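You operate a simulated robot arm through the tools that you are given. There is no shell and no other tool. Be economical: measure what you need, move in short steps, check, and stop when the job is done.

The job below is to be done with a simulated robot arm. You get a single attempt, and the scene is never put back.

JOB
Set the grip trainer to 20 kg and test it with three squeezes.
Fine: free the lock lever first and lock it again after.

The check looks at the end state, three seconds after you hand in, the way a careful person would. Anything else that was tipped, shoved, dropped, spilled or broken makes it a failure.

ROBOT AND FRAMES
A 7-joint arm with a two-finger parallel gripper, fixed in place. Base frame: the origin is at the foot of the arm, x ahead of it, y to its left, z up. Lengths are in m, angles in rad, forces in N, time in s.
Its first joint turns from -2.897 to 2.897 rad. Payload 4.4 kg.
Tool frame: the origin (TCP) lies between the finger pads and is the grasp point; the fingertips stand 0.023 m ahead of it; z points along the fingers, y is the line along which they close. Largest opening 0.094 m; finger width 0.038, thickness 0.01; the body of the gripper, 0.054 by 0.096 m, starts 0.039 m behind the TCP.
Orientation is that of the tool frame in the base frame, as a unit quaternion [w, x, y, z]. With the fingers straight down and closing along the base's y, the tool's x points along the base's -x, its y along +y and its z along -z.

CONTROLS
- The arm moves only by the tool play_rows. Its argument "series" is a list of rows, each a list of 7 numbers: the shift along the base's x, y, z in m, then the turn, a rotation vector about the base's x, y, z in degrees, then the finger opening in m, from 0 to 0.094. In form: [[dx, dy, dz, rx, ry, rz, grip], ...]. A call has 1 to 20 rows; each row shifts and turns the commanded pose from where the row before left it. Each row takes 0.2 s and may step no farther than 0.05 m and 0.15 rad from the row before; otherwise, or with a gripper value out of range, the whole call is refused. A pose out of reach is approached as far as the arm can. The call stops where the force on the tool passes 90 N (or 10 N more than at its start, if that is more) or the arm is blocked; 0.2 s more then pass. Each finger travels about 0.072 m/s and halts on what it meets, pressing with about 40 N; the grip force reading is that of the motor and also rises with nothing between the fingers. The clock runs only during rows and for 0.2 s after the last one: add rows that do not move to give the fingers time. It gives the time, the measured TCP pose, the force on the tool (base axes), the opening and the grip force at its end, in the units of the frame above (readings bear some noise), with the torque about the TCP (base axes, N m) and any sound that the robot's microphone picked up.
- Cameras (640 x 400 px; columns grow to the right, rows downward): "scene" is fixed at [0.2205, -0.6509, 1.5658]; the picture's right is [0.88, -0.48, 0.00], its down [-0.26, -0.49, -0.83] and it looks along [0.40, 0.73, -0.56] (base axes); focal length 344 px, centre (320, 200). "wrist" rides on the gripper at [0.086, 0.016, -0.074] in the tool frame; the picture's right is [-0.18, 0.98, 0.00], its down [-0.58, -0.11, -0.81] and it looks along [-0.79, -0.15, 0.59] (tool axes); focal length 243 px, centre (320, 200). There is no depth. A picture from a camera that has moved, and an enlarged one, comes with that camera's place and axes in the base frame and with its lens.
- camera(camera): a new picture of that camera. It takes no simulated time.
- zoom(camera, box): a new picture of the part [left, top, right, bottom] of that camera's present view, enlarged. It takes no simulated time.
- hand_in(): hands the job in; it is judged then, once.

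Go step by step. Nothing tells you positions but the pictures and the camera data: compare them with the known pose of the tool, close in by small moves and look again before you grip or let go. The budget is 120 turns and 84 pictures, counting those below and the enlarged ones. Unless the task says otherwise, let go and move clear before handing in, and close with one line.

The tools are called after ">>>" as name(argument=value, ...) on one line, values as JSON. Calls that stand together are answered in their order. play_rows: Moves the arm, as the interface text tells. Its arguments: {"type":"object","properties":{"series":{"type":"array"}},"required":["series"]} The other tools are called the same way: camera (camera) takes a picture; zoom (camera, box) takes an enlarged picture of a part of a camera's view; hand_in () hands the job in.

At the start:

```text
t: 0.0
tcp_pos: [0.603, 0.0192, 1.146]
tcp_rot: [0.001, 0.0, 1.0, 0.0]
wrist_force: [-0.4, 0.7, -0.1]
torque: [-0.01, -0.01, -0.02]
opening: 0.094
gripper_force: 0.1
```

scene: 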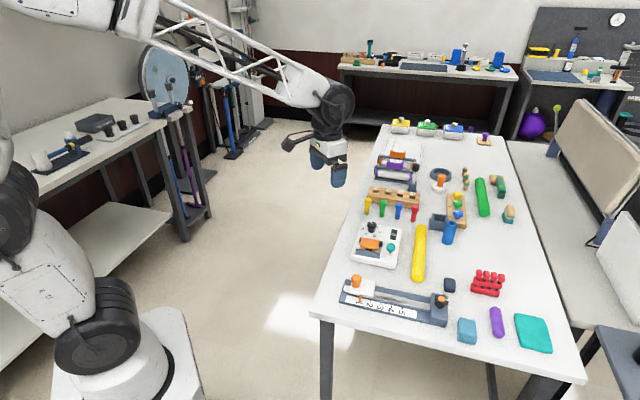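
wrist: 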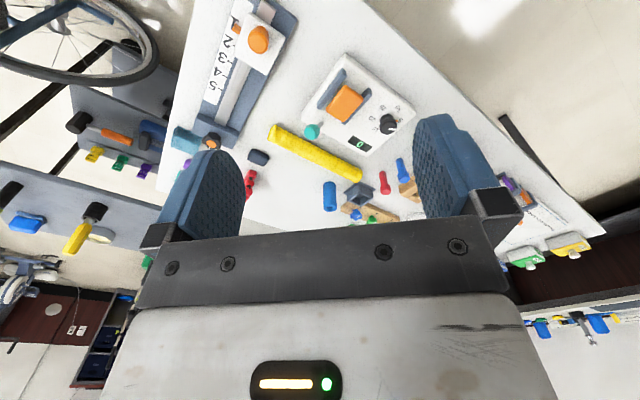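

I see a table with several therapy devices: a white box with knob and display, a slider with a numbered scale, and others. I'll enlarge to identify the grip trainer.

>>> zoom(camera="scene", box=[330, 210, 470, 330])

>>> zoom(camera="scene", box=[350, 110, 530, 220])

>>> zoom(camera="wrist", box=[180, 0, 440, 200])

```text
3.33 times, centred on (400, 270) of scene
camera zoom: at [0.2205, -0.6509, 1.5658], right [0.88, -0.48, 0.0], down [-0.26, -0.49, -0.83], along [0.4, 0.73, -0.56], focal length 1148 px, centre (53, -33)
```

zoom: 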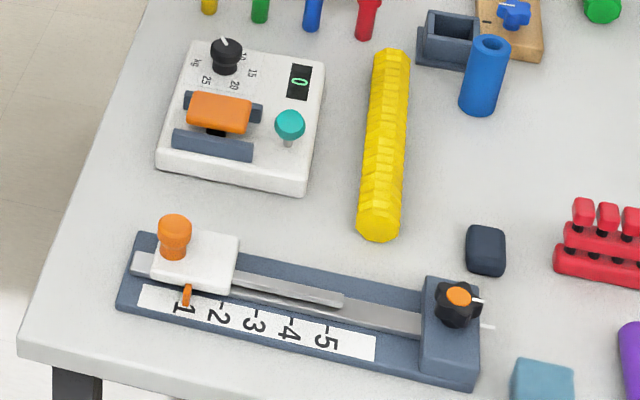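

```text
3.56 times, centred on (440, 165) of scene
camera zoom: at [0.2205, -0.6509, 1.5658], right [0.88, -0.48, 0.0], down [-0.26, -0.49, -0.83], along [0.4, 0.73, -0.56], focal length 1224 px, centre (-107, 324)
```

zoom: 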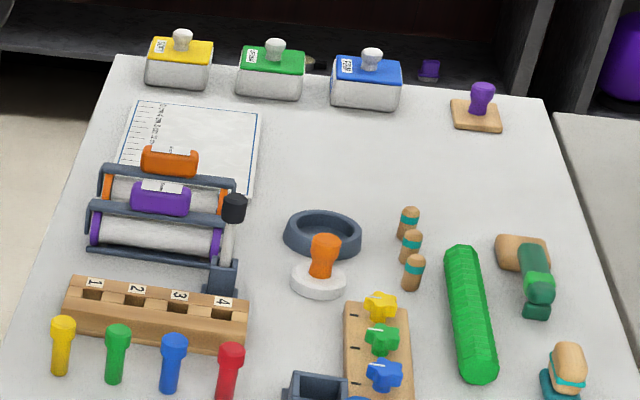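

```text
2.00 times, centred on (310, 100) of wrist
camera zoom: at [0.5161, 0.0358, 1.2208], right [0.18, 0.98, 0.0], down [0.58, -0.11, 0.81], along [0.79, -0.15, -0.59], focal length 485 px, centre (340, 400)
```

zoom: 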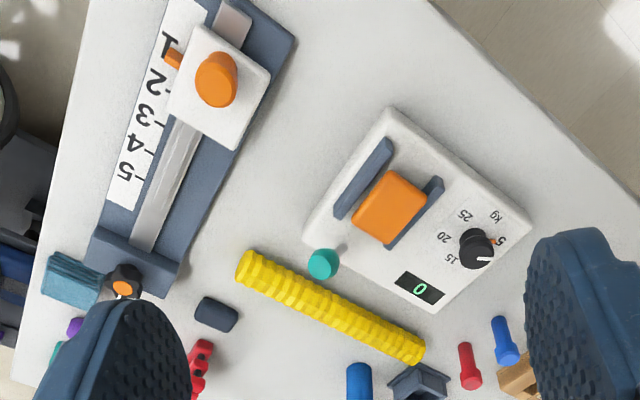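

The grip trainer is the white box (kg dial, counter, orange grip, teal lock lever) near (0.85, 0.06, 0.74). I'll move closer to look at it with the wrist camera.

>>> play_rows(series=[[0.02, 0, -0.038, 0, 0, 0, 0.094], [0.02, 0, -0.038, 0, 0, 0, 0.094], [0.02, 0, -0.038, 0, 0, 0, 0.094], [0.02, 0, -0.038, 0, 0, 0, 0.094], [0.02, 0, -0.038, 0, 0, 0, 0.094], [0, 0, 0, 0, 0, 0, 0.094]])

>>> camera(camera="wrist")

>>> zoom(camera="wrist", box=[220, 40, 420, 200])

>>> zoom(camera="scene", box=[350, 215, 414, 270])

```text
t: 1.4
tcp_pos: [0.7023, 0.0233, 0.955]
tcp_rot: [0.0, 0.0, 1.0, 0.0]
wrist_force: [0.1, 0.1, 0.3]
torque: [-0.01, -0.01, -0.03]
opening: 0.0939
gripper_force: 0.0
```

```text
78 pictures are left
camera wrist: at [0.6158, 0.0399, 1.0307], right [0.18, 0.98, 0.0], down [0.58, -0.11, 0.81], along [0.79, -0.15, -0.59], focal length 243 px, centre (320, 200)
```

wrist: 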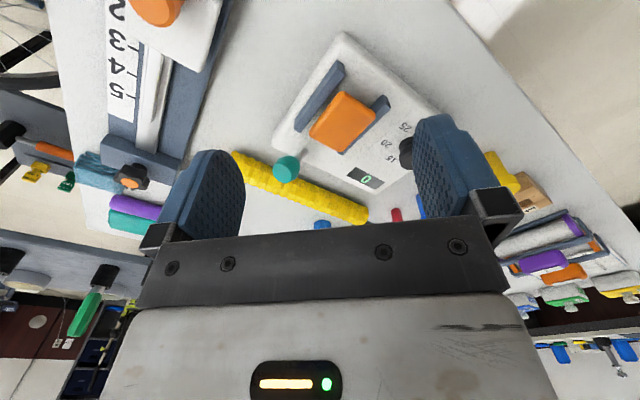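

```text
2.50 times, centred on (320, 120) of wrist
camera zoom: at [0.6158, 0.0399, 1.0307], right [0.18, 0.98, 0.0], down [0.58, -0.11, 0.81], along [0.79, -0.15, -0.59], focal length 606 px, centre (320, 400)
```

zoom: 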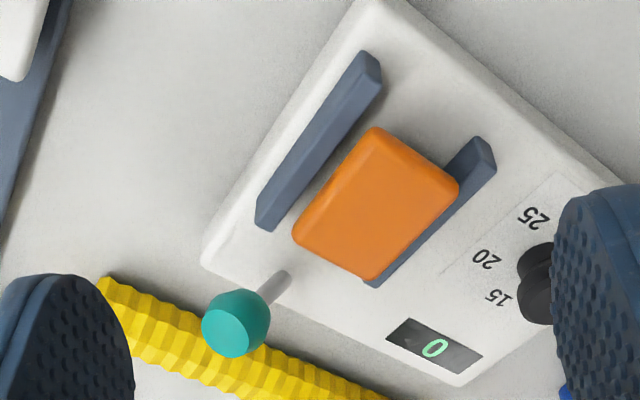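

```text
7.27 times, centred on (382, 242) of scene
camera zoom: at [0.2205, -0.6509, 1.5658], right [0.88, -0.48, 0.0], down [-0.26, -0.49, -0.83], along [0.4, 0.73, -0.56], focal length 2504 px, centre (-131, -109)
```

zoom: 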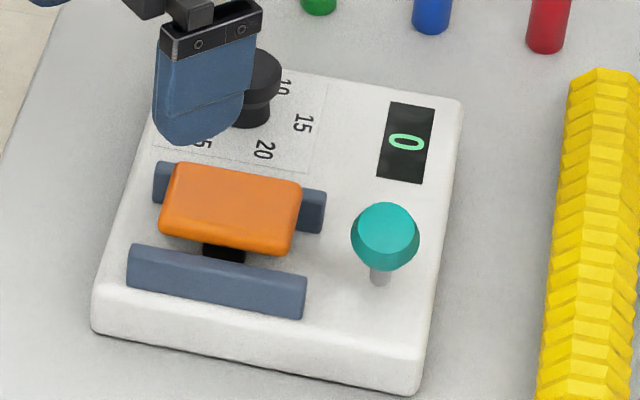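

The box top is at z≈0.775, turned 45° in plan. I'll yaw the tool -45° to line up with it and look from another side.

>>> play_rows(series=[[0.005, 0.022, 0, 0, 0, -7.5, 0.094], [0.005, 0.022, 0, 0, 0, -7.5, 0.094], [0.005, 0.022, 0, 0, 0, -7.5, 0.094], [0.005, 0.022, 0, 0, 0, -7.5, 0.094], [0.005, 0.022, 0, 0, 0, -7.5, 0.094], [0.005, 0.022, 0, 0, 0, -7.5, 0.094], [0, 0, 0, 0, 0, 0, 0.094]])

>>> camera(camera="wrist")

>>> zoom(camera="wrist", box=[220, 40, 420, 200])

>>> zoom(camera="scene", box=[350, 215, 414, 270])

```text
t: 3.0
tcp_pos: [0.7359, 0.1526, 0.9552]
tcp_rot: [0.0, 0.384, 0.923, 0.0]
wrist_force: [1.3, 0.4, 0.2]
torque: [0.03, 0.01, 0.0]
opening: 0.0939
gripper_force: 0.0
```

```text
75 pictures are left
camera wrist: at [0.6844, 0.2249, 1.0309], right [0.83, 0.56, 0.0], down [0.33, -0.49, 0.81], along [0.45, -0.67, -0.59], focal length 243 px, centre (320, 200)
```

wrist: 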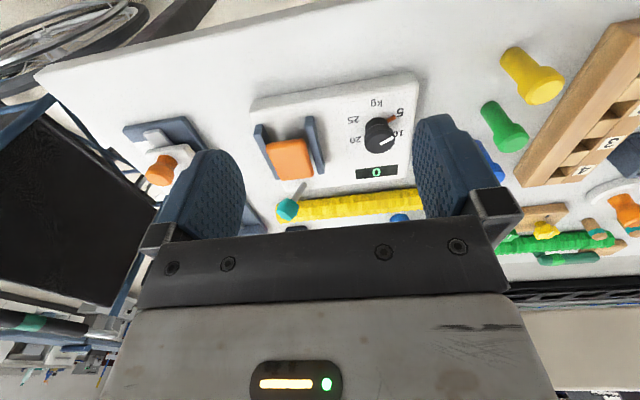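

```text
2.50 times, centred on (320, 120) of wrist
camera zoom: at [0.6844, 0.2249, 1.0309], right [0.83, 0.56, 0.0], down [0.33, -0.49, 0.81], along [0.45, -0.67, -0.59], focal length 606 px, centre (320, 400)
```

zoom: 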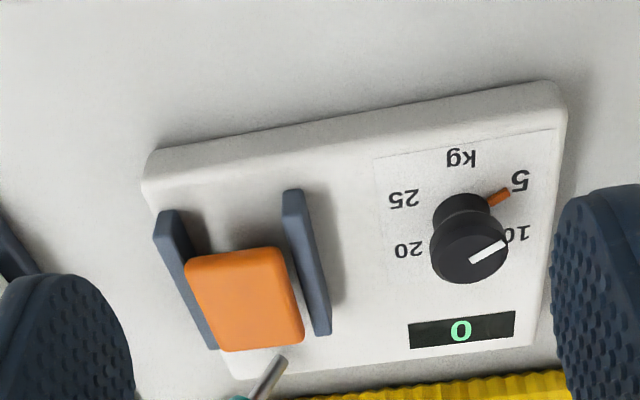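

```text
7.27 times, centred on (382, 242) of scene
camera zoom: at [0.2205, -0.6509, 1.5658], right [0.88, -0.48, 0.0], down [-0.26, -0.49, -0.83], along [0.4, 0.73, -0.56], focal length 2504 px, centre (-131, -109)
```

zoom: 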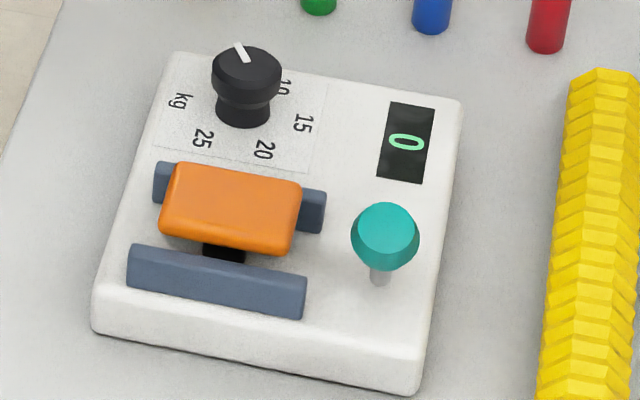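

The knob points to 5; dial labels run 5→25 clockwise at 60° steps, so 20 is 180° clockwise. I'll enlarge the orange grip and lever to understand the mechanism.

>>> zoom(camera="wrist", box=[240, 115, 340, 220])

>>> zoom(camera="scene", box=[358, 228, 398, 256])

```text
3.81 times, centred on (290, 168) of wrist
camera zoom: at [0.6844, 0.2249, 1.0309], right [0.83, 0.56, 0.0], down [0.33, -0.49, 0.81], along [0.45, -0.67, -0.59], focal length 924 px, centre (434, 324)
```

zoom: 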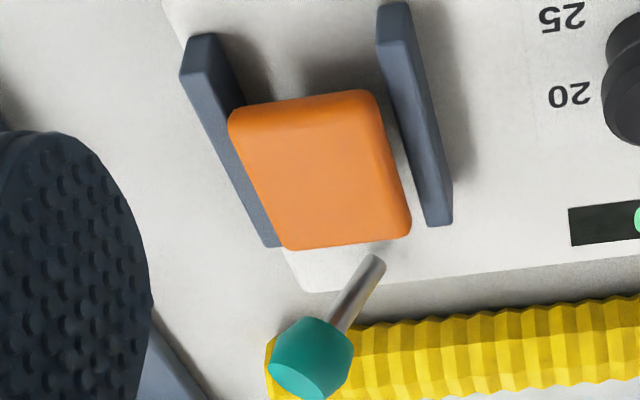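

```text
14.29 times, centred on (378, 242) of scene
camera zoom: at [0.2205, -0.6509, 1.5658], right [0.88, -0.48, 0.0], down [-0.26, -0.49, -0.83], along [0.4, 0.73, -0.56], focal length 4918 px, centre (-509, -400)
```

zoom: 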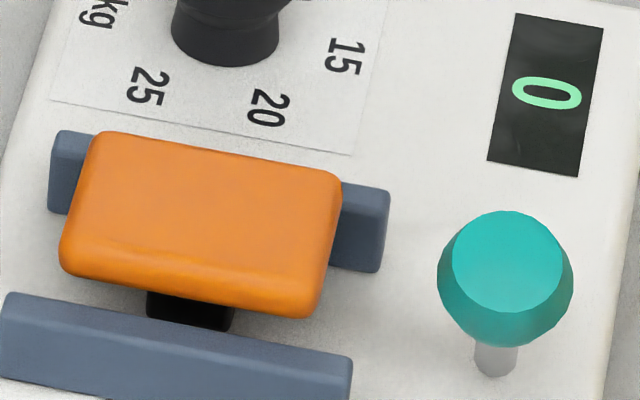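

The orange part is a pad on a black stem (pressed down between guard bars), and the teal-ball lever leans toward the near side (−e1). I'll close the fingers and move to behind the lever, staying high, then look.

>>> play_rows(series=[[0.007, -0.0397, 0, 0, 0, 0, 0.0], [0.007, -0.0397, 0, 0, 0, 0, 0.0], [0.007, -0.0397, 0, 0, 0, 0, 0.0], [0.007, -0.0397, 0, 0, 0, 0, 0.0], [0.007, -0.0397, 0, 0, 0, 0, 0.0], [0.007, -0.0397, 0, 0, 0, 0, 0.0], [0, 0, 0, 0, 0, 0, 0.0]])

>>> zoom(camera="scene", box=[330, 195, 450, 275])

>>> camera(camera="wrist")

```text
t: 4.6
tcp_pos: [0.7735, -0.0864, 0.9595]
tcp_rot: [0.0, 0.383, 0.924, 0.0]
wrist_force: [-0.9, 0.4, 0.2]
torque: [0.03, -0.03, -0.04]
opening: 0.0
gripper_force: 40.0
```

```text
5.00 times, centred on (390, 235) of scene
camera zoom: at [0.2205, -0.6509, 1.5658], right [0.88, -0.48, 0.0], down [-0.26, -0.49, -0.83], along [0.4, 0.73, -0.56], focal length 1721 px, centre (-30, 25)
```

zoom: 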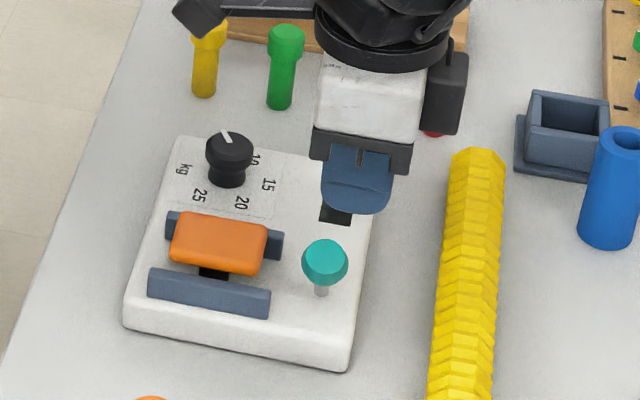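

```text
69 pictures are left
camera wrist: at [0.7228, -0.0125, 1.0362], right [0.83, 0.56, 0.0], down [0.33, -0.49, 0.81], along [0.46, -0.67, -0.59], focal length 243 px, centre (320, 200)
```

wrist: 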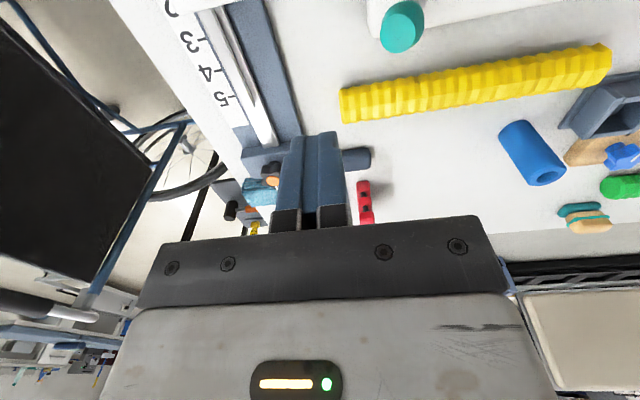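

The ball is confirmed at about (0.81, −0.037, 0.83). I'll descend behind it and look before pushing.

>>> play_rows(series=[[0, 0, -0.038, 0, 0, 0, 0.0], [0, 0, -0.038, 0, 0, 0, 0.0], [0.0, 0, -0.037, 0, 0, 0, 0.0], [0, 0, 0, 0, 0, 0, 0.0]])

>>> zoom(camera="scene", box=[330, 195, 450, 275])

>>> camera(camera="wrist")

```text
t: 5.6
tcp_pos: [0.7763, -0.0869, 0.8431]
tcp_rot: [0.0, 0.382, 0.924, 0.001]
wrist_force: [0.5, 0.8, 0.0]
torque: [0.0, -0.01, 0.01]
opening: 0.0
gripper_force: 40.2
```

```text
5.00 times, centred on (390, 235) of scene
camera zoom: at [0.2205, -0.6509, 1.5658], right [0.88, -0.48, 0.0], down [-0.26, -0.49, -0.83], along [0.4, 0.73, -0.56], focal length 1721 px, centre (-30, 25)
```

zoom: 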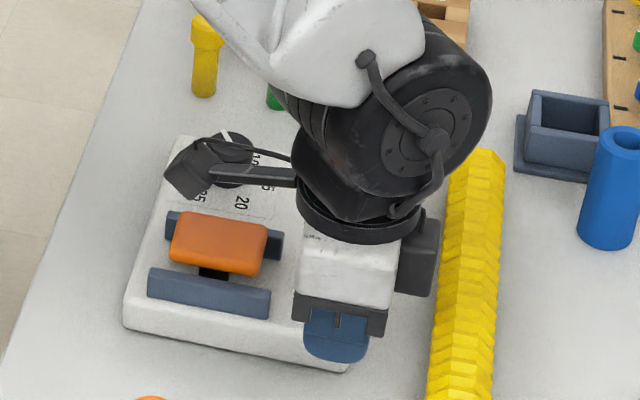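

```text
67 pictures are left
camera wrist: at [0.7257, -0.013, 0.9189], right [0.83, 0.56, 0.0], down [0.33, -0.49, 0.81], along [0.46, -0.67, -0.59], focal length 243 px, centre (320, 200)
```

wrist: 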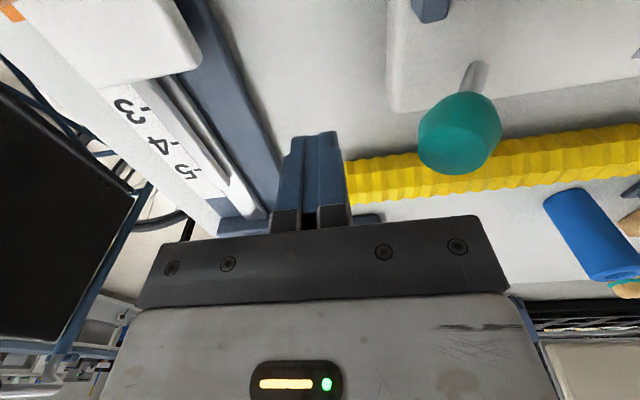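

The closed fingers are ~3.5 cm behind the ball at its height. Now I push toward +e1 in small steps.

>>> play_rows(series=[[0.007, 0.007, 0, 0, 0, 0, 0.0], [0.007, 0.007, 0, 0, 0, 0, 0.0], [0.007, 0.007, 0, 0, 0, 0, 0.0], [0.007, 0.007, 0, 0, 0, 0, 0.0], [0.005, 0.005, 0, 0, 0, 0, 0.0], [0.005, 0.005, 0, 0, 0, 0, 0.0], [0, 0, 0, 0, 0, 0, 0.0]])

>>> camera(camera="wrist")

```text
t: 7.2
tcp_pos: [0.8138, -0.0488, 0.8416]
tcp_rot: [0.0, 0.383, 0.924, 0.001]
wrist_force: [-0.4, 0.7, -0.2]
torque: [-0.02, -0.01, 0.02]
opening: 0.0
gripper_force: 39.6
```

```text
66 pictures are left
camera wrist: at [0.7636, 0.0243, 0.9173], right [0.83, 0.56, 0.0], down [0.33, -0.49, 0.81], along [0.46, -0.67, -0.59], focal length 243 px, centre (320, 200)
```

wrist: 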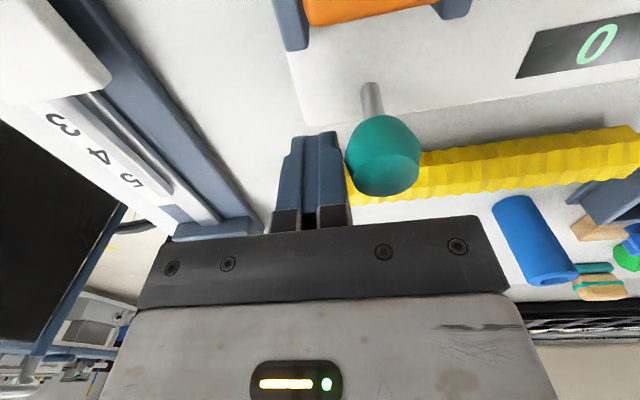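

The fingers are touching or nearly touching the ball; no notable force. I continue pushing.

>>> play_rows(series=[[0.005, 0.005, 0, 0, 0, 0, 0.0], [0.005, 0.005, 0, 0, 0, 0, 0.0], [0.005, 0.005, 0, 0, 0, 0, 0.0], [0.005, 0.005, 0, 0, 0, 0, 0.0], [0, 0, 0, 0, 0, 0, 0.0]])

>>> camera(camera="wrist")

>>> zoom(camera="scene", box=[330, 195, 450, 275])

```text
t: 8.4
tcp_pos: [0.8333, -0.029, 0.8409]
tcp_rot: [0.0, 0.384, 0.923, -0.001]
wrist_force: [-15.8, -14.6, 3.7]
torque: [0.05, 0.03, 0.31]
opening: 0.0001
gripper_force: 40.5
```

```text
65 pictures are left
camera wrist: at [0.7825, 0.0429, 0.9176], right [0.83, 0.56, 0.0], down [0.33, -0.49, 0.81], along [0.45, -0.67, -0.59], focal length 243 px, centre (320, 200)
```

wrist: 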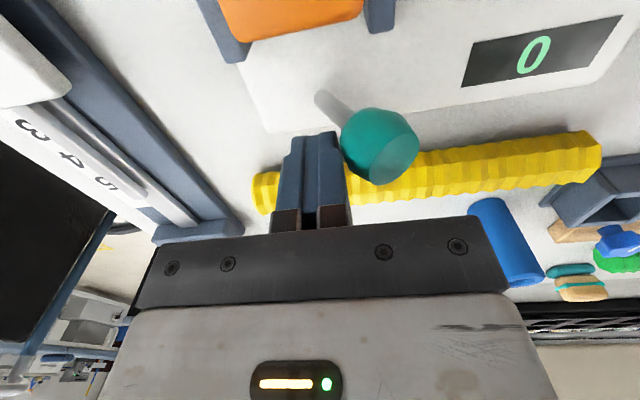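

```text
5.00 times, centred on (390, 235) of scene
camera zoom: at [0.2205, -0.6509, 1.5658], right [0.88, -0.48, 0.0], down [-0.26, -0.49, -0.83], along [0.4, 0.73, -0.56], focal length 1721 px, centre (-30, 25)
```

zoom: 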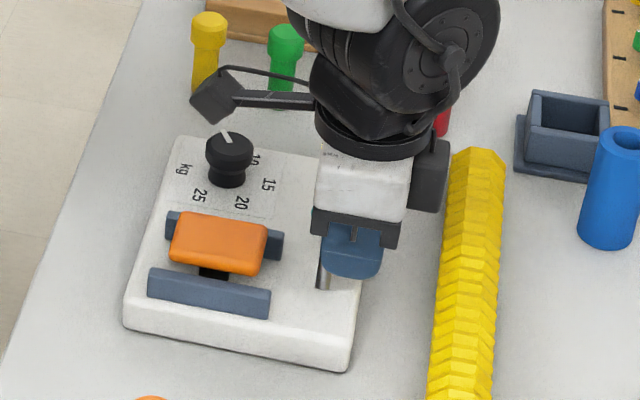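

The lever now leans the other way with 21 N resistance, and the box hasn't shifted. I'll push 4 mm more to sense a stop, then back off and look.

>>> play_rows(series=[[0.003, 0.003, 0, 0, 0, 0, 0.0], [0, 0, 0, 0, 0, 0, 0.0]])

>>> play_rows(series=[[-0.01, -0.01, 0, 0, 0, 0, 0.0], [-0.02, -0.02, 0, 0, 0, 0, 0.0], [-0.02, -0.02, 0, 0, 0, 0, 0.0], [0, 0, 0.04, 0, 0, 0, 0.0], [0, 0, 0.05, 0, 0, 0, 0.0], [0, 0, 0, 0, 0, 0, 0.0]])

>>> camera(camera="wrist")

>>> zoom(camera="scene", box=[330, 195, 450, 275])

```text
t: 9.0
tcp_pos: [0.8343, -0.0273, 0.842]
tcp_rot: [-0.001, 0.384, 0.924, -0.001]
wrist_force: [-59.3, -62.4, 11.2]
torque: [-0.15, 0.27, 1.28]
opening: 0.0
gripper_force: 39.8
```

```text
t: 10.4
tcp_pos: [0.7849, -0.0777, 0.9311]
tcp_rot: [0.0, 0.382, 0.924, 0.0]
wrist_force: [0.3, -0.8, 0.8]
torque: [0.01, -0.01, 0.04]
opening: 0.0001
gripper_force: 39.4
```

```text
63 pictures are left
camera wrist: at [0.7351, -0.0049, 1.0061], right [0.83, 0.56, 0.0], down [0.33, -0.49, 0.81], along [0.46, -0.67, -0.59], focal length 243 px, centre (320, 200)
```

wrist: 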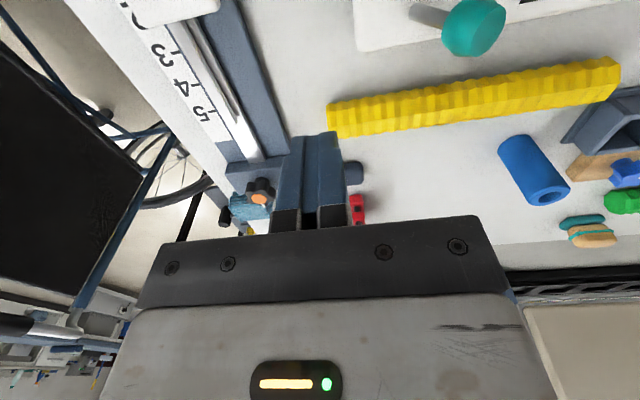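

```text
5.00 times, centred on (390, 235) of scene
camera zoom: at [0.2205, -0.6509, 1.5658], right [0.88, -0.48, 0.0], down [-0.26, -0.49, -0.83], along [0.4, 0.73, -0.56], focal length 1721 px, centre (-30, 25)
```

zoom: 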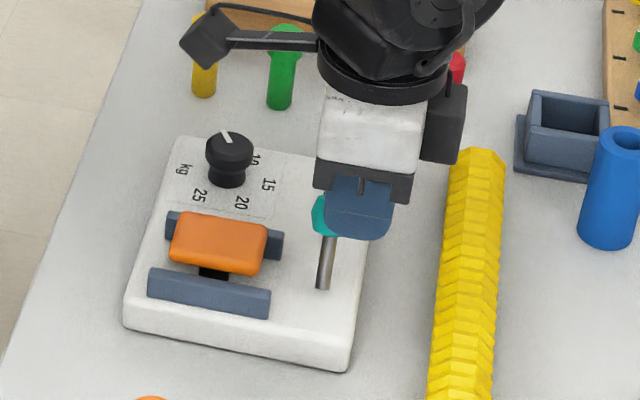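

The lever hit its stop (86 N) and stays in the new position: freed. The knob is at about (0.847, 0.110), top z≈0.808; I move above it, yaw +45°, to grip it with room for a clockwise turn.

>>> play_rows(series=[[0.0051, 0.0157, 0, 0, 0, 7.5, 0.07], [0.0051, 0.0157, 0, 0, 0, 7.5, 0.07], [0.0051, 0.0157, 0, 0, 0, 7.5, 0.07], [0.0051, 0.0157, 0, 0, 0, 7.5, 0.07], [0.0051, 0.0157, 0, 0, 0, 7.5, 0.07], [0.0051, 0.0157, 0, 0, 0, 7.5, 0.07], [0.0051, 0.0157, 0, 0, 0, 7.5, 0.07], [0.0051, 0.0157, 0, 0, 0, 7.5, 0.07], [0.0051, 0.0157, 0, 0, 0, 7.5, 0.07], [0.0051, 0.0157, 0, 0, 0, 7.5, 0.07], [0.0051, 0.0157, 0, 0, 0, 7.5, 0.07], [0.0051, 0.0157, 0, 0, 0, 7.5, 0.07], [0, 0, 0, 0, 0, 0, 0.07]])

>>> camera(camera="wrist")

>>> zoom(camera="scene", box=[330, 195, 450, 275])

```text
t: 13.2
tcp_pos: [0.847, 0.1128, 0.9323]
tcp_rot: [0.0, -0.383, 0.924, 0.0]
wrist_force: [0.4, -0.9, -0.4]
torque: [-0.02, 0.03, -0.05]
opening: 0.07
gripper_force: 0.0
```

```text
61 pictures are left
camera wrist: at [0.7734, 0.064, 1.0071], right [-0.57, 0.82, 0.0], down [0.49, 0.33, 0.81], along [0.67, 0.46, -0.59], focal length 243 px, centre (320, 200)
```

wrist: 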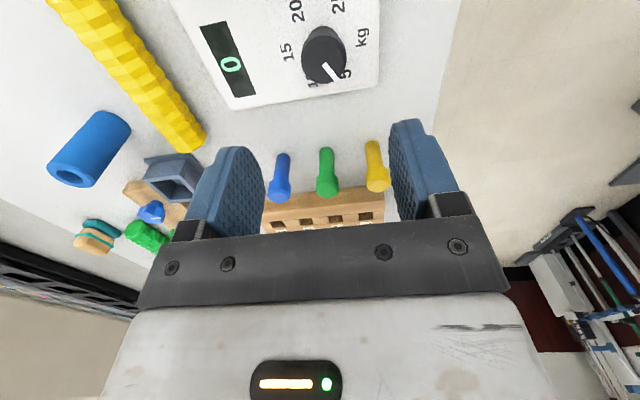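

```text
5.00 times, centred on (390, 235) of scene
camera zoom: at [0.2205, -0.6509, 1.5658], right [0.88, -0.48, 0.0], down [-0.26, -0.49, -0.83], along [0.4, 0.73, -0.56], focal length 1721 px, centre (-30, 25)
```

zoom: 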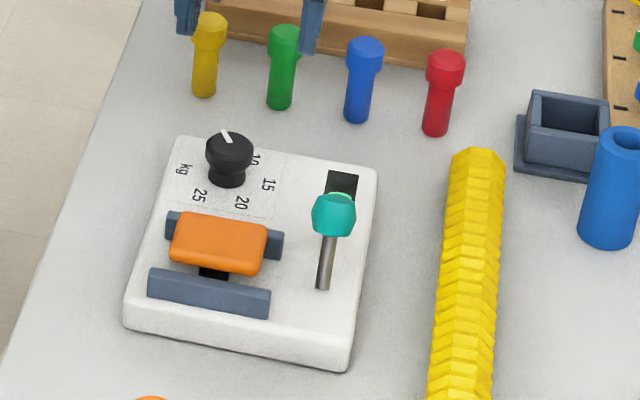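

Knob estimate refined to about (0.843, 0.112). I descend to just above it and check.

>>> play_rows(series=[[-0.003, 0, -0.04, 0, 0, 0, 0.07], [0, 0, -0.04, 0, 0, 0, 0.07], [0, 0, 0, 0, 0, 0, 0.07]])

>>> camera(camera="wrist")

>>> zoom(camera="scene", box=[350, 205, 410, 245])

```text
t: 14.0
tcp_pos: [0.8452, 0.1095, 0.8525]
tcp_rot: [0.0, -0.382, 0.924, 0.0]
wrist_force: [-0.7, 0.2, -1.0]
torque: [-0.02, 0.0, 0.01]
opening: 0.0701
gripper_force: 0.1
```

```text
59 pictures are left
camera wrist: at [0.772, 0.0605, 0.9284], right [-0.56, 0.83, 0.0], down [0.49, 0.33, 0.81], along [0.67, 0.46, -0.59], focal length 243 px, centre (320, 200)
```

wrist: 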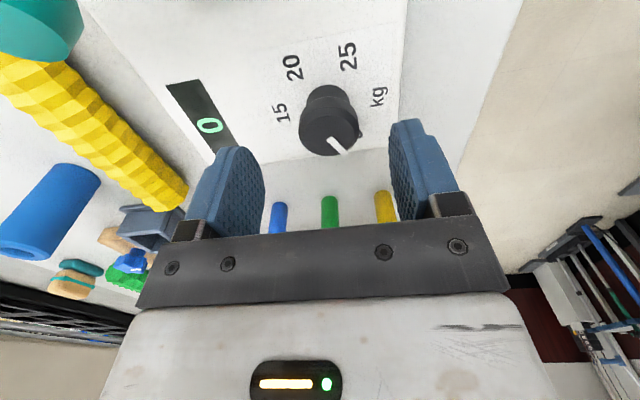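

```text
10.00 times, centred on (380, 225) of scene
camera zoom: at [0.2205, -0.6509, 1.5658], right [0.88, -0.48, 0.0], down [-0.26, -0.49, -0.83], along [0.4, 0.73, -0.56], focal length 3442 px, centre (-280, -50)
```

zoom: 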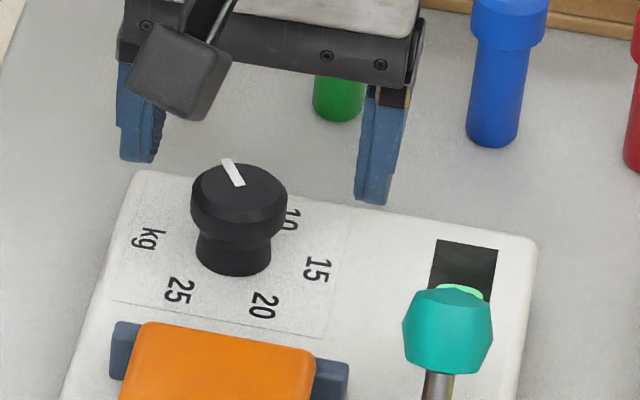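

Both views suggest the knob is about 4 mm in x and 11 mm in y beyond the tool axis. I shift and check again.

>>> play_rows(series=[[0.004, 0.011, 0, 0, 0, 0, 0.07], [0, 0, -0.015, 0, 0, 0, 0.07], [0, 0, 0, 0, 0, 0, 0.07]])

>>> zoom(camera="wrist", box=[200, 60, 440, 230])

>>> zoom(camera="scene", box=[350, 205, 410, 245])

```text
t: 14.8
tcp_pos: [0.8489, 0.1216, 0.8379]
tcp_rot: [0.0, -0.383, 0.924, 0.0]
wrist_force: [0.1, -0.5, -0.6]
torque: [0.02, 0.02, 0.02]
opening: 0.0701
gripper_force: 0.1
```

```text
2.35 times, centred on (320, 145) of wrist
camera zoom: at [0.7754, 0.0723, 0.9128], right [-0.56, 0.83, 0.0], down [0.49, 0.33, 0.81], along [0.67, 0.46, -0.59], focal length 571 px, centre (320, 329)
```

zoom: 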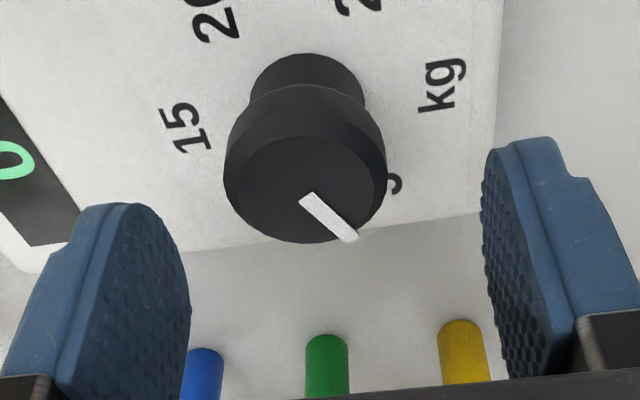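

```text
10.00 times, centred on (380, 225) of scene
camera zoom: at [0.2205, -0.6509, 1.5658], right [0.88, -0.48, 0.0], down [-0.26, -0.49, -0.83], along [0.4, 0.73, -0.56], focal length 3442 px, centre (-280, -50)
```

zoom: 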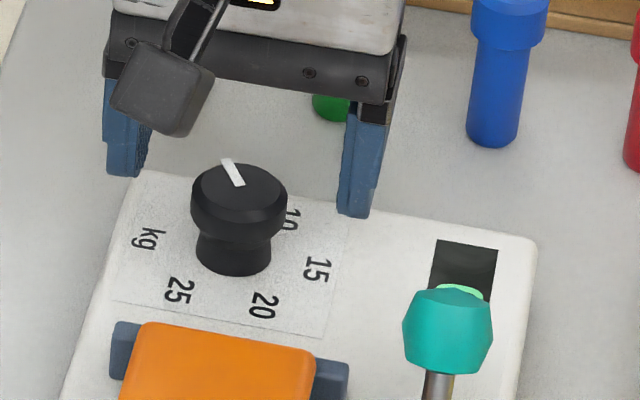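

Nearly aligned; the pointer is at the 5 mark (72°). I correct by 3 mm, descend around the knob and close.

>>> play_rows(series=[[0.002, -0.003, -0.01, 0, 0, 0, 0.07], [0, 0, -0.016, 0, 0, 0, 0.07], [0, 0, 0, 0, 0, 0, 0.05], [0, 0, 0, 0, 0, 0, 0.03], [0, 0, 0, 0, 0, 0, 0.02], [0, 0, 0, 0, 0, 0, 0.02]])

>>> zoom(camera="wrist", box=[200, 60, 440, 230])

>>> zoom(camera="scene", box=[350, 205, 410, 245])

```text
t: 16.2
tcp_pos: [0.8506, 0.1194, 0.8123]
tcp_rot: [0.002, -0.383, 0.924, -0.001]
wrist_force: [-15.0, 31.3, 56.6]
torque: [0.21, 1.84, -0.2]
opening: 0.0346
gripper_force: 16.6
```

```text
2.35 times, centred on (320, 145) of wrist
camera zoom: at [0.7769, 0.0702, 0.8885], right [-0.57, 0.82, 0.0], down [0.48, 0.33, 0.81], along [0.67, 0.46, -0.59], focal length 571 px, centre (320, 329)
```

zoom: 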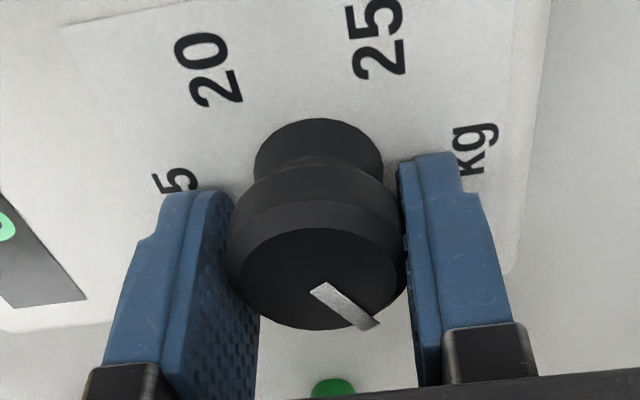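

```text
10.00 times, centred on (380, 225) of scene
camera zoom: at [0.2205, -0.6509, 1.5658], right [0.88, -0.48, 0.0], down [-0.26, -0.49, -0.83], along [0.4, 0.73, -0.56], focal length 3442 px, centre (-280, -50)
```

zoom: 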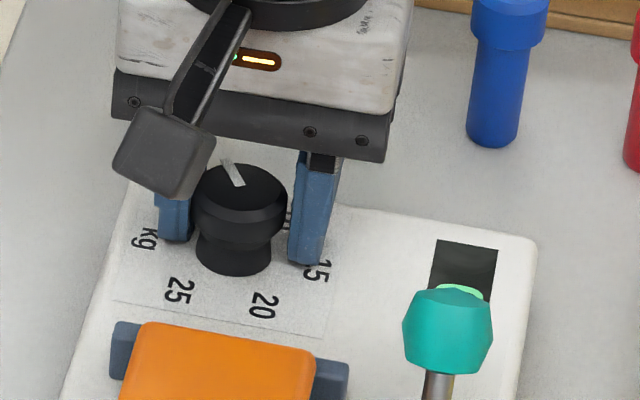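

The grip is on the knob (opening 0.0346), but there's 57 N upward and 35 N sideways strain. I raise slightly and shift to relax it.

>>> play_rows(series=[[-0.001, 0.002, 0.003, 0, 0, 0, 0.025], [0, 0, 0, 0, 0, 0, 0.025], [0, 0, 0, 0, 0, 0, 0.025]])

```text
t: 17.0
tcp_pos: [0.8485, 0.1216, 0.8137]
tcp_rot: [0.0, -0.382, 0.924, 0.0]
wrist_force: [25.0, 4.4, 11.4]
torque: [0.92, -0.18, 0.08]
opening: 0.0313
gripper_force: 44.6
```

Strain has mostly relaxed. I nudge 2 mm along the residual force, then begin turning clockwise.

>>> play_rows(series=[[0.002, 0, 0.001, 0, 0, 0, 0.025], [0, 0, 0, 0, 0, -7.5, 0.025], [0, 0, 0, 0, 0, -7.5, 0.025], [0, 0, 0, 0, 0, -7.5, 0.025], [0, 0, 0, 0, 0, -7.5, 0.025], [0, 0, 0, 0, 0, 0, 0.025]])

>>> zoom(camera="scene", box=[350, 205, 410, 245])

>>> zoom(camera="wrist", box=[200, 60, 440, 230])

```text
t: 18.4
tcp_pos: [0.8507, 0.1212, 0.8144]
tcp_rot: [-0.001, -0.129, 0.992, 0.0]
wrist_force: [4.9, -40.1, -15.7]
torque: [-0.18, -0.12, 0.38]
opening: 0.0426
gripper_force: 19.6
```

```text
10.00 times, centred on (380, 225) of scene
camera zoom: at [0.2205, -0.6509, 1.5658], right [0.88, -0.48, 0.0], down [-0.26, -0.49, -0.83], along [0.4, 0.73, -0.56], focal length 3442 px, centre (-280, -50)
```

zoom: 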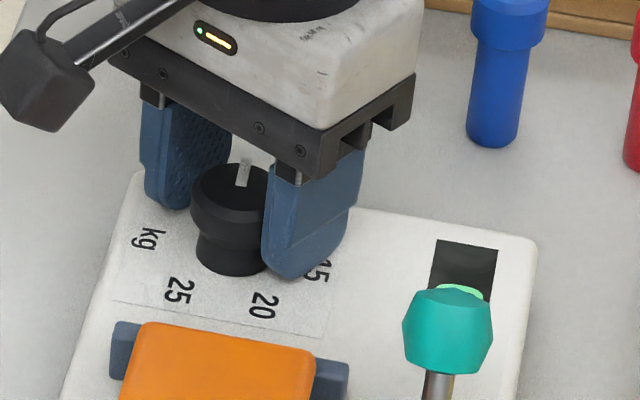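

```text
2.35 times, centred on (320, 145) of wrist
camera zoom: at [0.763, 0.1154, 0.8905], right [-0.08, 1.0, 0.0], down [0.59, 0.04, 0.81], along [0.8, 0.06, -0.59], focal length 571 px, centre (320, 329)
```

zoom: 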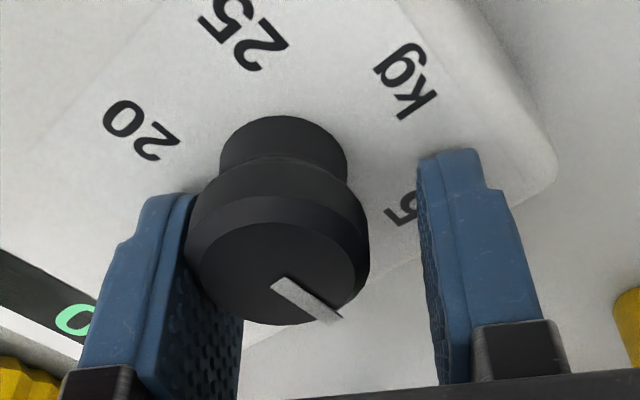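

The right finger isn't on the cap — it seems to be riding on the small orange pointer at the knob's base. I open, rise a bit and look.

>>> play_rows(series=[[0, 0, 0, 0, 0, 0, 0.07], [0, 0, 0, 0, 0, 0, 0.07], [0, 0, 0.04, 0, 0, 0, 0.07], [0, 0, 0.03, 0, 0, 0, 0.07], [0, 0, 0, 0, 0, 0, 0.07]])

>>> zoom(camera="scene", box=[350, 205, 410, 245])

>>> zoom(camera="wrist", box=[240, 20, 420, 147])

```text
t: 19.6
tcp_pos: [0.8496, 0.1226, 0.8871]
tcp_rot: [0.0, -0.131, 0.991, -0.001]
wrist_force: [1.2, 0.2, -0.2]
torque: [-0.03, 0.01, 0.03]
opening: 0.07
gripper_force: 0.0
```

```text
10.00 times, centred on (380, 225) of scene
camera zoom: at [0.2205, -0.6509, 1.5658], right [0.88, -0.48, 0.0], down [-0.26, -0.49, -0.83], along [0.4, 0.73, -0.56], focal length 3442 px, centre (-280, -50)
```

zoom: 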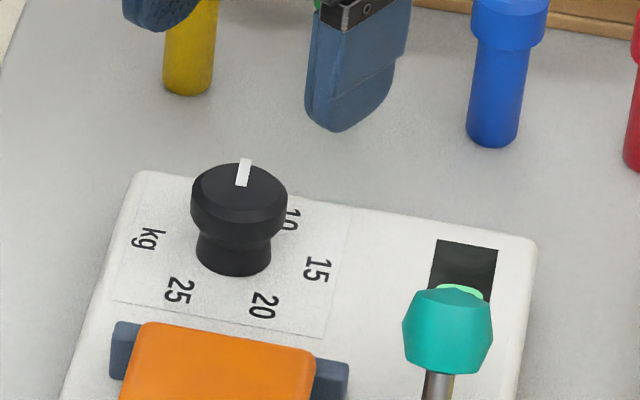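

```text
3.15 times, centred on (330, 84) of wrist
camera zoom: at [0.761, 0.1165, 0.9621], right [-0.08, 1.0, 0.0], down [0.59, 0.05, 0.81], along [0.8, 0.06, -0.59], focal length 764 px, centre (288, 567)
```

zoom: 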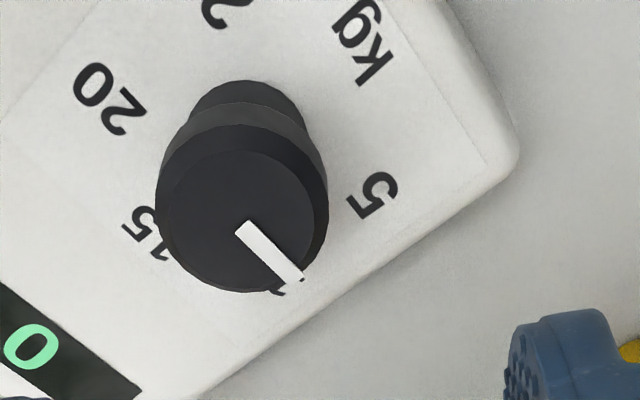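

The knob did turn about 30° clockwise. I'll back the tool to yaw +90° above the knob centre (~(0.849, 0.114)) so one long clockwise turn is possible, and check alignment.

>>> play_rows(series=[[0, -0.001, 0, 0, 0, 7.5, 0.07], [0, -0.001, 0, 0, 0, 7.5, 0.07], [0, -0.001, 0, 0, 0, 7.5, 0.07], [0, -0.001, 0, 0, 0, 7.5, 0.07], [0, -0.001, 0, 0, 0, 7.5, 0.07], [0, -0.001, 0, 0, 0, 7.5, 0.07], [0, -0.001, 0, 0, 0, 7.5, 0.07], [0, -0.001, 0, 0, 0, 7.5, 0.07], [0, 0, -0.015, 0, 0, 7.5, 0.07], [0, 0, -0.02, 0, 0, 7.5, 0.07], [0, 0, 0, 0, 0, 0, 0.07]])

>>> zoom(camera="wrist", box=[200, 60, 440, 230])

>>> zoom(camera="scene", box=[350, 205, 410, 245])

```text
t: 22.0
tcp_pos: [0.8503, 0.1147, 0.8495]
tcp_rot: [0.001, 0.708, -0.706, 0.0]
wrist_force: [-0.4, 0.5, 0.1]
torque: [-0.01, -0.04, 0.02]
opening: 0.07
gripper_force: 0.0
```

```text
2.35 times, centred on (320, 145) of wrist
camera zoom: at [0.8339, 0.0283, 0.9246], right [-0.98, 0.18, 0.0], down [0.11, 0.58, 0.81], along [0.15, 0.79, -0.59], focal length 571 px, centre (320, 329)
```

zoom: 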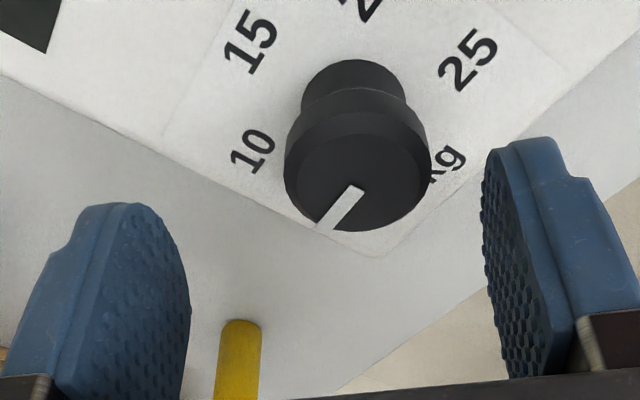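

```text
10.00 times, centred on (380, 225) of scene
camera zoom: at [0.2205, -0.6509, 1.5658], right [0.88, -0.48, 0.0], down [-0.26, -0.49, -0.83], along [0.4, 0.73, -0.56], focal length 3442 px, centre (-280, -50)
```

zoom: 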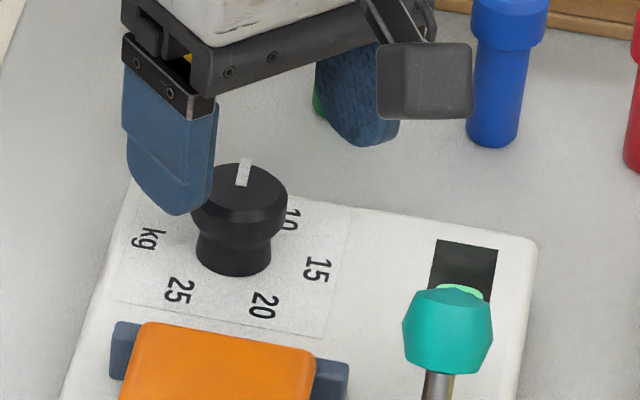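

Combining the three views fixes the knob centre at (0.8405, 0.112) with its top near z≈0.822 (the box surface is ~0.79, which my tips had touched). I shift there and check before gripping higher.

>>> play_rows(series=[[-0.01, -0.0027, 0, 0, 0, 0, 0.07], [0, 0, 0, 0, 0, 0, 0.07]])

>>> zoom(camera="wrist", box=[200, 60, 440, 230])

```text
t: 22.6
tcp_pos: [0.8418, 0.1115, 0.8496]
tcp_rot: [0.0, -0.707, 0.707, 0.0]
wrist_force: [-0.5, -0.3, 0.2]
torque: [0.01, -0.02, -0.05]
opening: 0.0701
gripper_force: 0.0
```

```text
2.35 times, centred on (320, 145) of wrist
camera zoom: at [0.8253, 0.0257, 0.9251], right [-0.98, 0.18, 0.0], down [0.11, 0.58, 0.81], along [0.15, 0.79, -0.59], focal length 571 px, centre (320, 329)
```

zoom: 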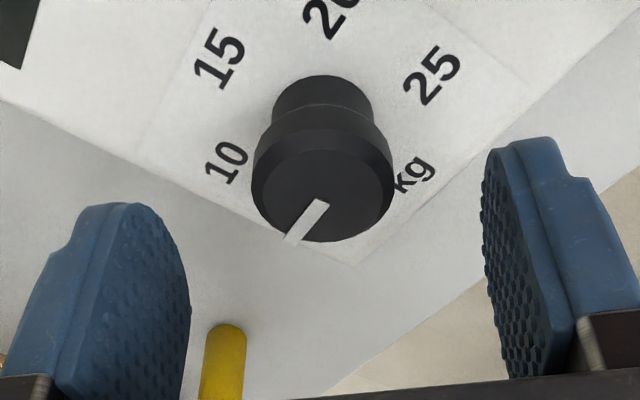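

Aligned in the closing direction. I descend to TCP z≈0.826 and close on the cap.

>>> play_rows(series=[[-0.001, 0.0005, -0.012, 0, 0, 0, 0.07], [0, 0, -0.012, 0, 0, 0, 0.06], [0, 0, 0, 0, 0, 0, 0.04], [0, 0, 0, 0, 0, 0, 0.02], [0, 0, 0, 0, 0, 0, 0.02], [0, 0, 0, 0, 0, 0, 0.02]])

>>> zoom(camera="scene", box=[350, 205, 410, 245])

```text
t: 24.0
tcp_pos: [0.8421, 0.111, 0.8267]
tcp_rot: [0.001, -0.707, 0.707, 0.0]
wrist_force: [-0.6, -1.1, 2.6]
torque: [0.05, 0.45, 0.0]
opening: 0.0313
gripper_force: 45.0
```

```text
10.00 times, centred on (380, 225) of scene
camera zoom: at [0.2205, -0.6509, 1.5658], right [0.88, -0.48, 0.0], down [-0.26, -0.49, -0.83], along [0.4, 0.73, -0.56], focal length 3442 px, centre (-280, -50)
```

zoom: 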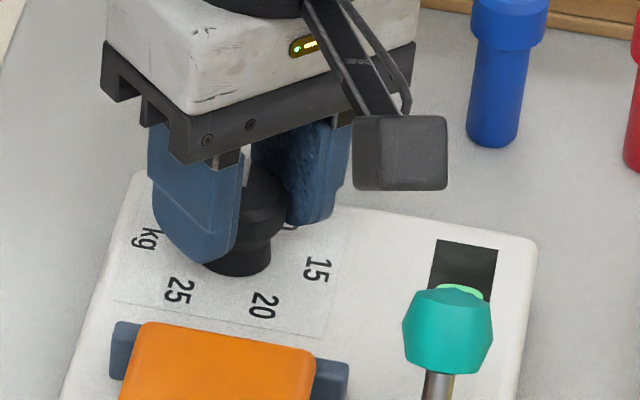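

A clean grip with almost no strain. Now I turn clockwise by 75° and check.

>>> play_rows(series=[[0, 0, 0, 0, 0, -7.5, 0.02], [0, 0, 0, 0, 0, -7.5, 0.02], [0, 0, 0, 0, 0, -7.5, 0.02], [0, 0, 0, 0, 0, -7.5, 0.02], [0, 0, 0, 0, 0, -7.5, 0.02], [0, 0, 0, 0, 0, -7.5, 0.02], [0, 0, 0, 0, 0, -7.5, 0.02], [0, 0, 0, 0, 0, -7.5, 0.02], [0, 0, 0, 0, 0, -7.5, 0.02], [0, 0, 0, 0, 0, -7.5, 0.02], [0, 0, 0, 0, 0, 0, 0.02]])

>>> zoom(camera="wrist", box=[200, 60, 440, 230])

```text
t: 26.4
tcp_pos: [0.8385, 0.1129, 0.8264]
tcp_rot: [0.0, -0.129, 0.992, 0.001]
wrist_force: [21.1, 10.6, -21.1]
torque: [-0.33, -0.22, 0.01]
opening: 0.031
gripper_force: 45.0
```

```text
2.35 times, centred on (320, 145) of wrist
camera zoom: at [0.7513, 0.1065, 0.9018], right [-0.08, 1.0, 0.0], down [0.59, 0.04, 0.81], along [0.8, 0.06, -0.59], focal length 571 px, centre (320, 329)
```

zoom: 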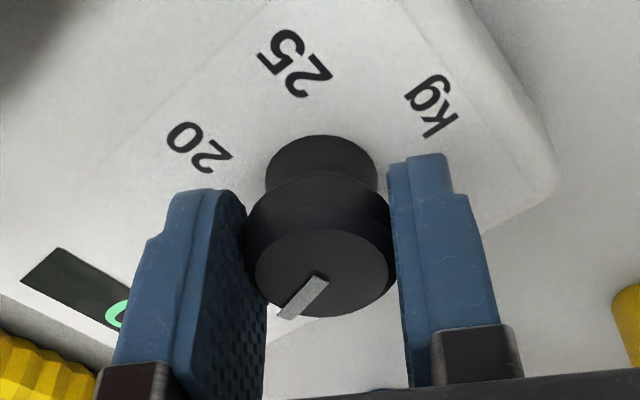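

The knob followed (pointer now ≈ −27°). I ease the side strain and turn another 75°.

>>> play_rows(series=[[0.0015, 0.0005, -0.0005, 0, 0, -7.5, 0.02], [0, 0, 0, 0, 0, -7.5, 0.02], [0, 0, 0, 0, 0, -7.5, 0.02], [0, 0, 0, 0, 0, -7.5, 0.02], [0, 0, 0, 0, 0, -7.5, 0.02], [0, 0, 0, 0, 0, -7.5, 0.02], [0, 0, 0, 0, 0, -7.5, 0.02], [0, 0, 0, 0, 0, -7.5, 0.02], [0, 0, 0, 0, 0, -7.5, 0.02], [0, 0, 0, 0, 0, -7.5, 0.02], [0, 0, 0, 0, 0, 0, 0.02]])

>>> zoom(camera="wrist", box=[200, 60, 440, 230])

>>> zoom(camera="scene", box=[350, 205, 410, 245])

```text
t: 28.8
tcp_pos: [0.8407, 0.112, 0.8255]
tcp_rot: [0.0, 0.5, 0.866, 0.0]
wrist_force: [-3.2, 28.0, 25.6]
torque: [0.52, 0.11, 0.02]
opening: 0.0299
gripper_force: 44.7
```

```text
2.35 times, centred on (320, 145) of wrist
camera zoom: at [0.8122, 0.1961, 0.9018], right [0.94, 0.33, 0.0], down [0.2, -0.56, 0.81], along [0.27, -0.76, -0.59], focal length 571 px, centre (320, 329)
```

zoom: 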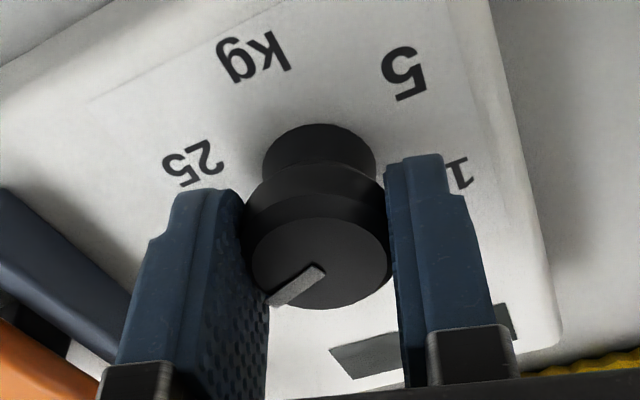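

```text
10.00 times, centred on (380, 225) of scene
camera zoom: at [0.2205, -0.6509, 1.5658], right [0.88, -0.48, 0.0], down [-0.26, -0.49, -0.83], along [0.4, 0.73, -0.56], focal length 3442 px, centre (-280, -50)
```

zoom: 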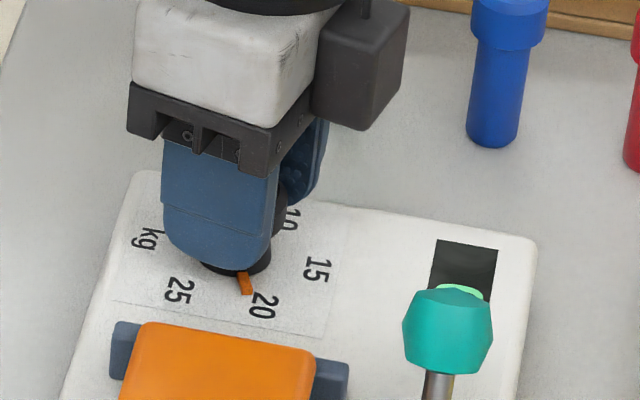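

The orange pointer now points about at 20. I release, rise and inspect closely.

>>> play_rows(series=[[0, 0, 0, 0, 0, 0, 0.06], [0, 0, 0, 0, 0, 0, 0.07], [0, 0, 0.03, 0, 0, 0, 0.07], [0, 0, 0.04, 0, 0, 0, 0.07], [-0.02, 0.03, 0.03, 0, 0, 0, 0.07], [0, 0, 0, 0, 0, 0, 0.07]])

>>> zoom(camera="scene", box=[360, 215, 400, 242])

>>> zoom(camera="wrist", box=[240, 60, 440, 200])

```text
t: 30.2
tcp_pos: [0.8193, 0.1421, 0.9276]
tcp_rot: [0.0, 0.5, 0.866, 0.0]
wrist_force: [0.2, 0.0, 0.1]
torque: [-0.01, 0.0, 0.01]
opening: 0.0701
gripper_force: 0.0
```

```text
14.81 times, centred on (380, 228) of scene
camera zoom: at [0.2205, -0.6509, 1.5658], right [0.88, -0.48, 0.0], down [-0.26, -0.49, -0.83], along [0.4, 0.73, -0.56], focal length 5100 px, centre (-569, -222)
```

zoom: 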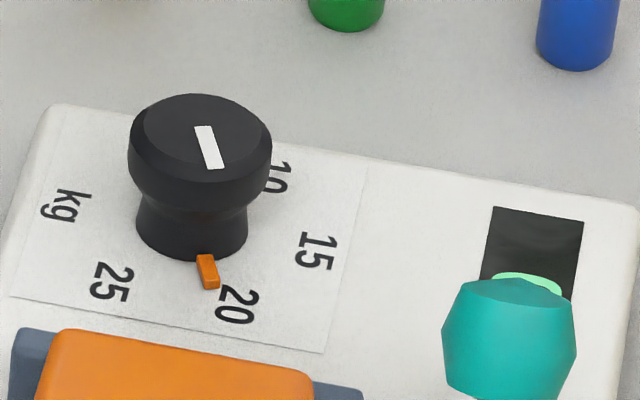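

```text
2.86 times, centred on (340, 130) of wrist
camera zoom: at [0.7906, 0.2257, 1.0022], right [0.94, 0.33, 0.0], down [0.2, -0.56, 0.81], along [0.27, -0.76, -0.59], focal length 693 px, centre (263, 400)
```

zoom: 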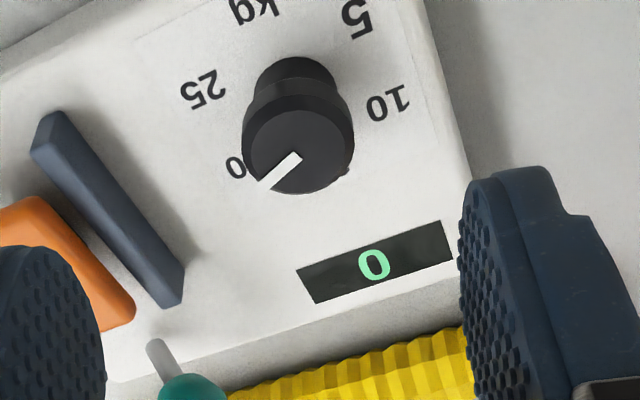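

The pointer is a bit past 20 (towards 25), I estimate by about 9°. I enlarge further to measure.

>>> zoom(camera="wrist", box=[290, 55, 390, 135])

```text
5.00 times, centred on (340, 95) of wrist
camera zoom: at [0.7906, 0.2257, 1.0022], right [0.94, 0.33, 0.0], down [0.2, -0.56, 0.81], along [0.27, -0.76, -0.59], focal length 1213 px, centre (220, 725)
```

zoom: 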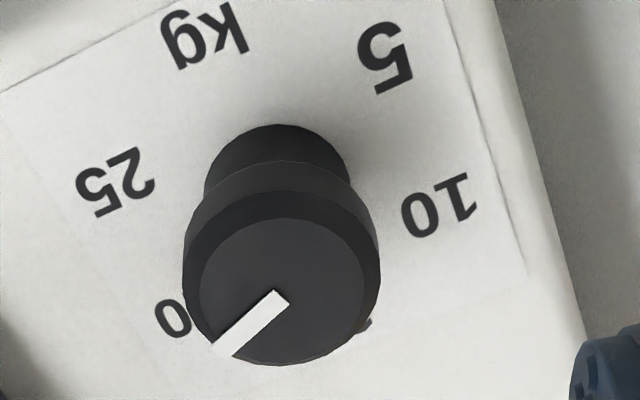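

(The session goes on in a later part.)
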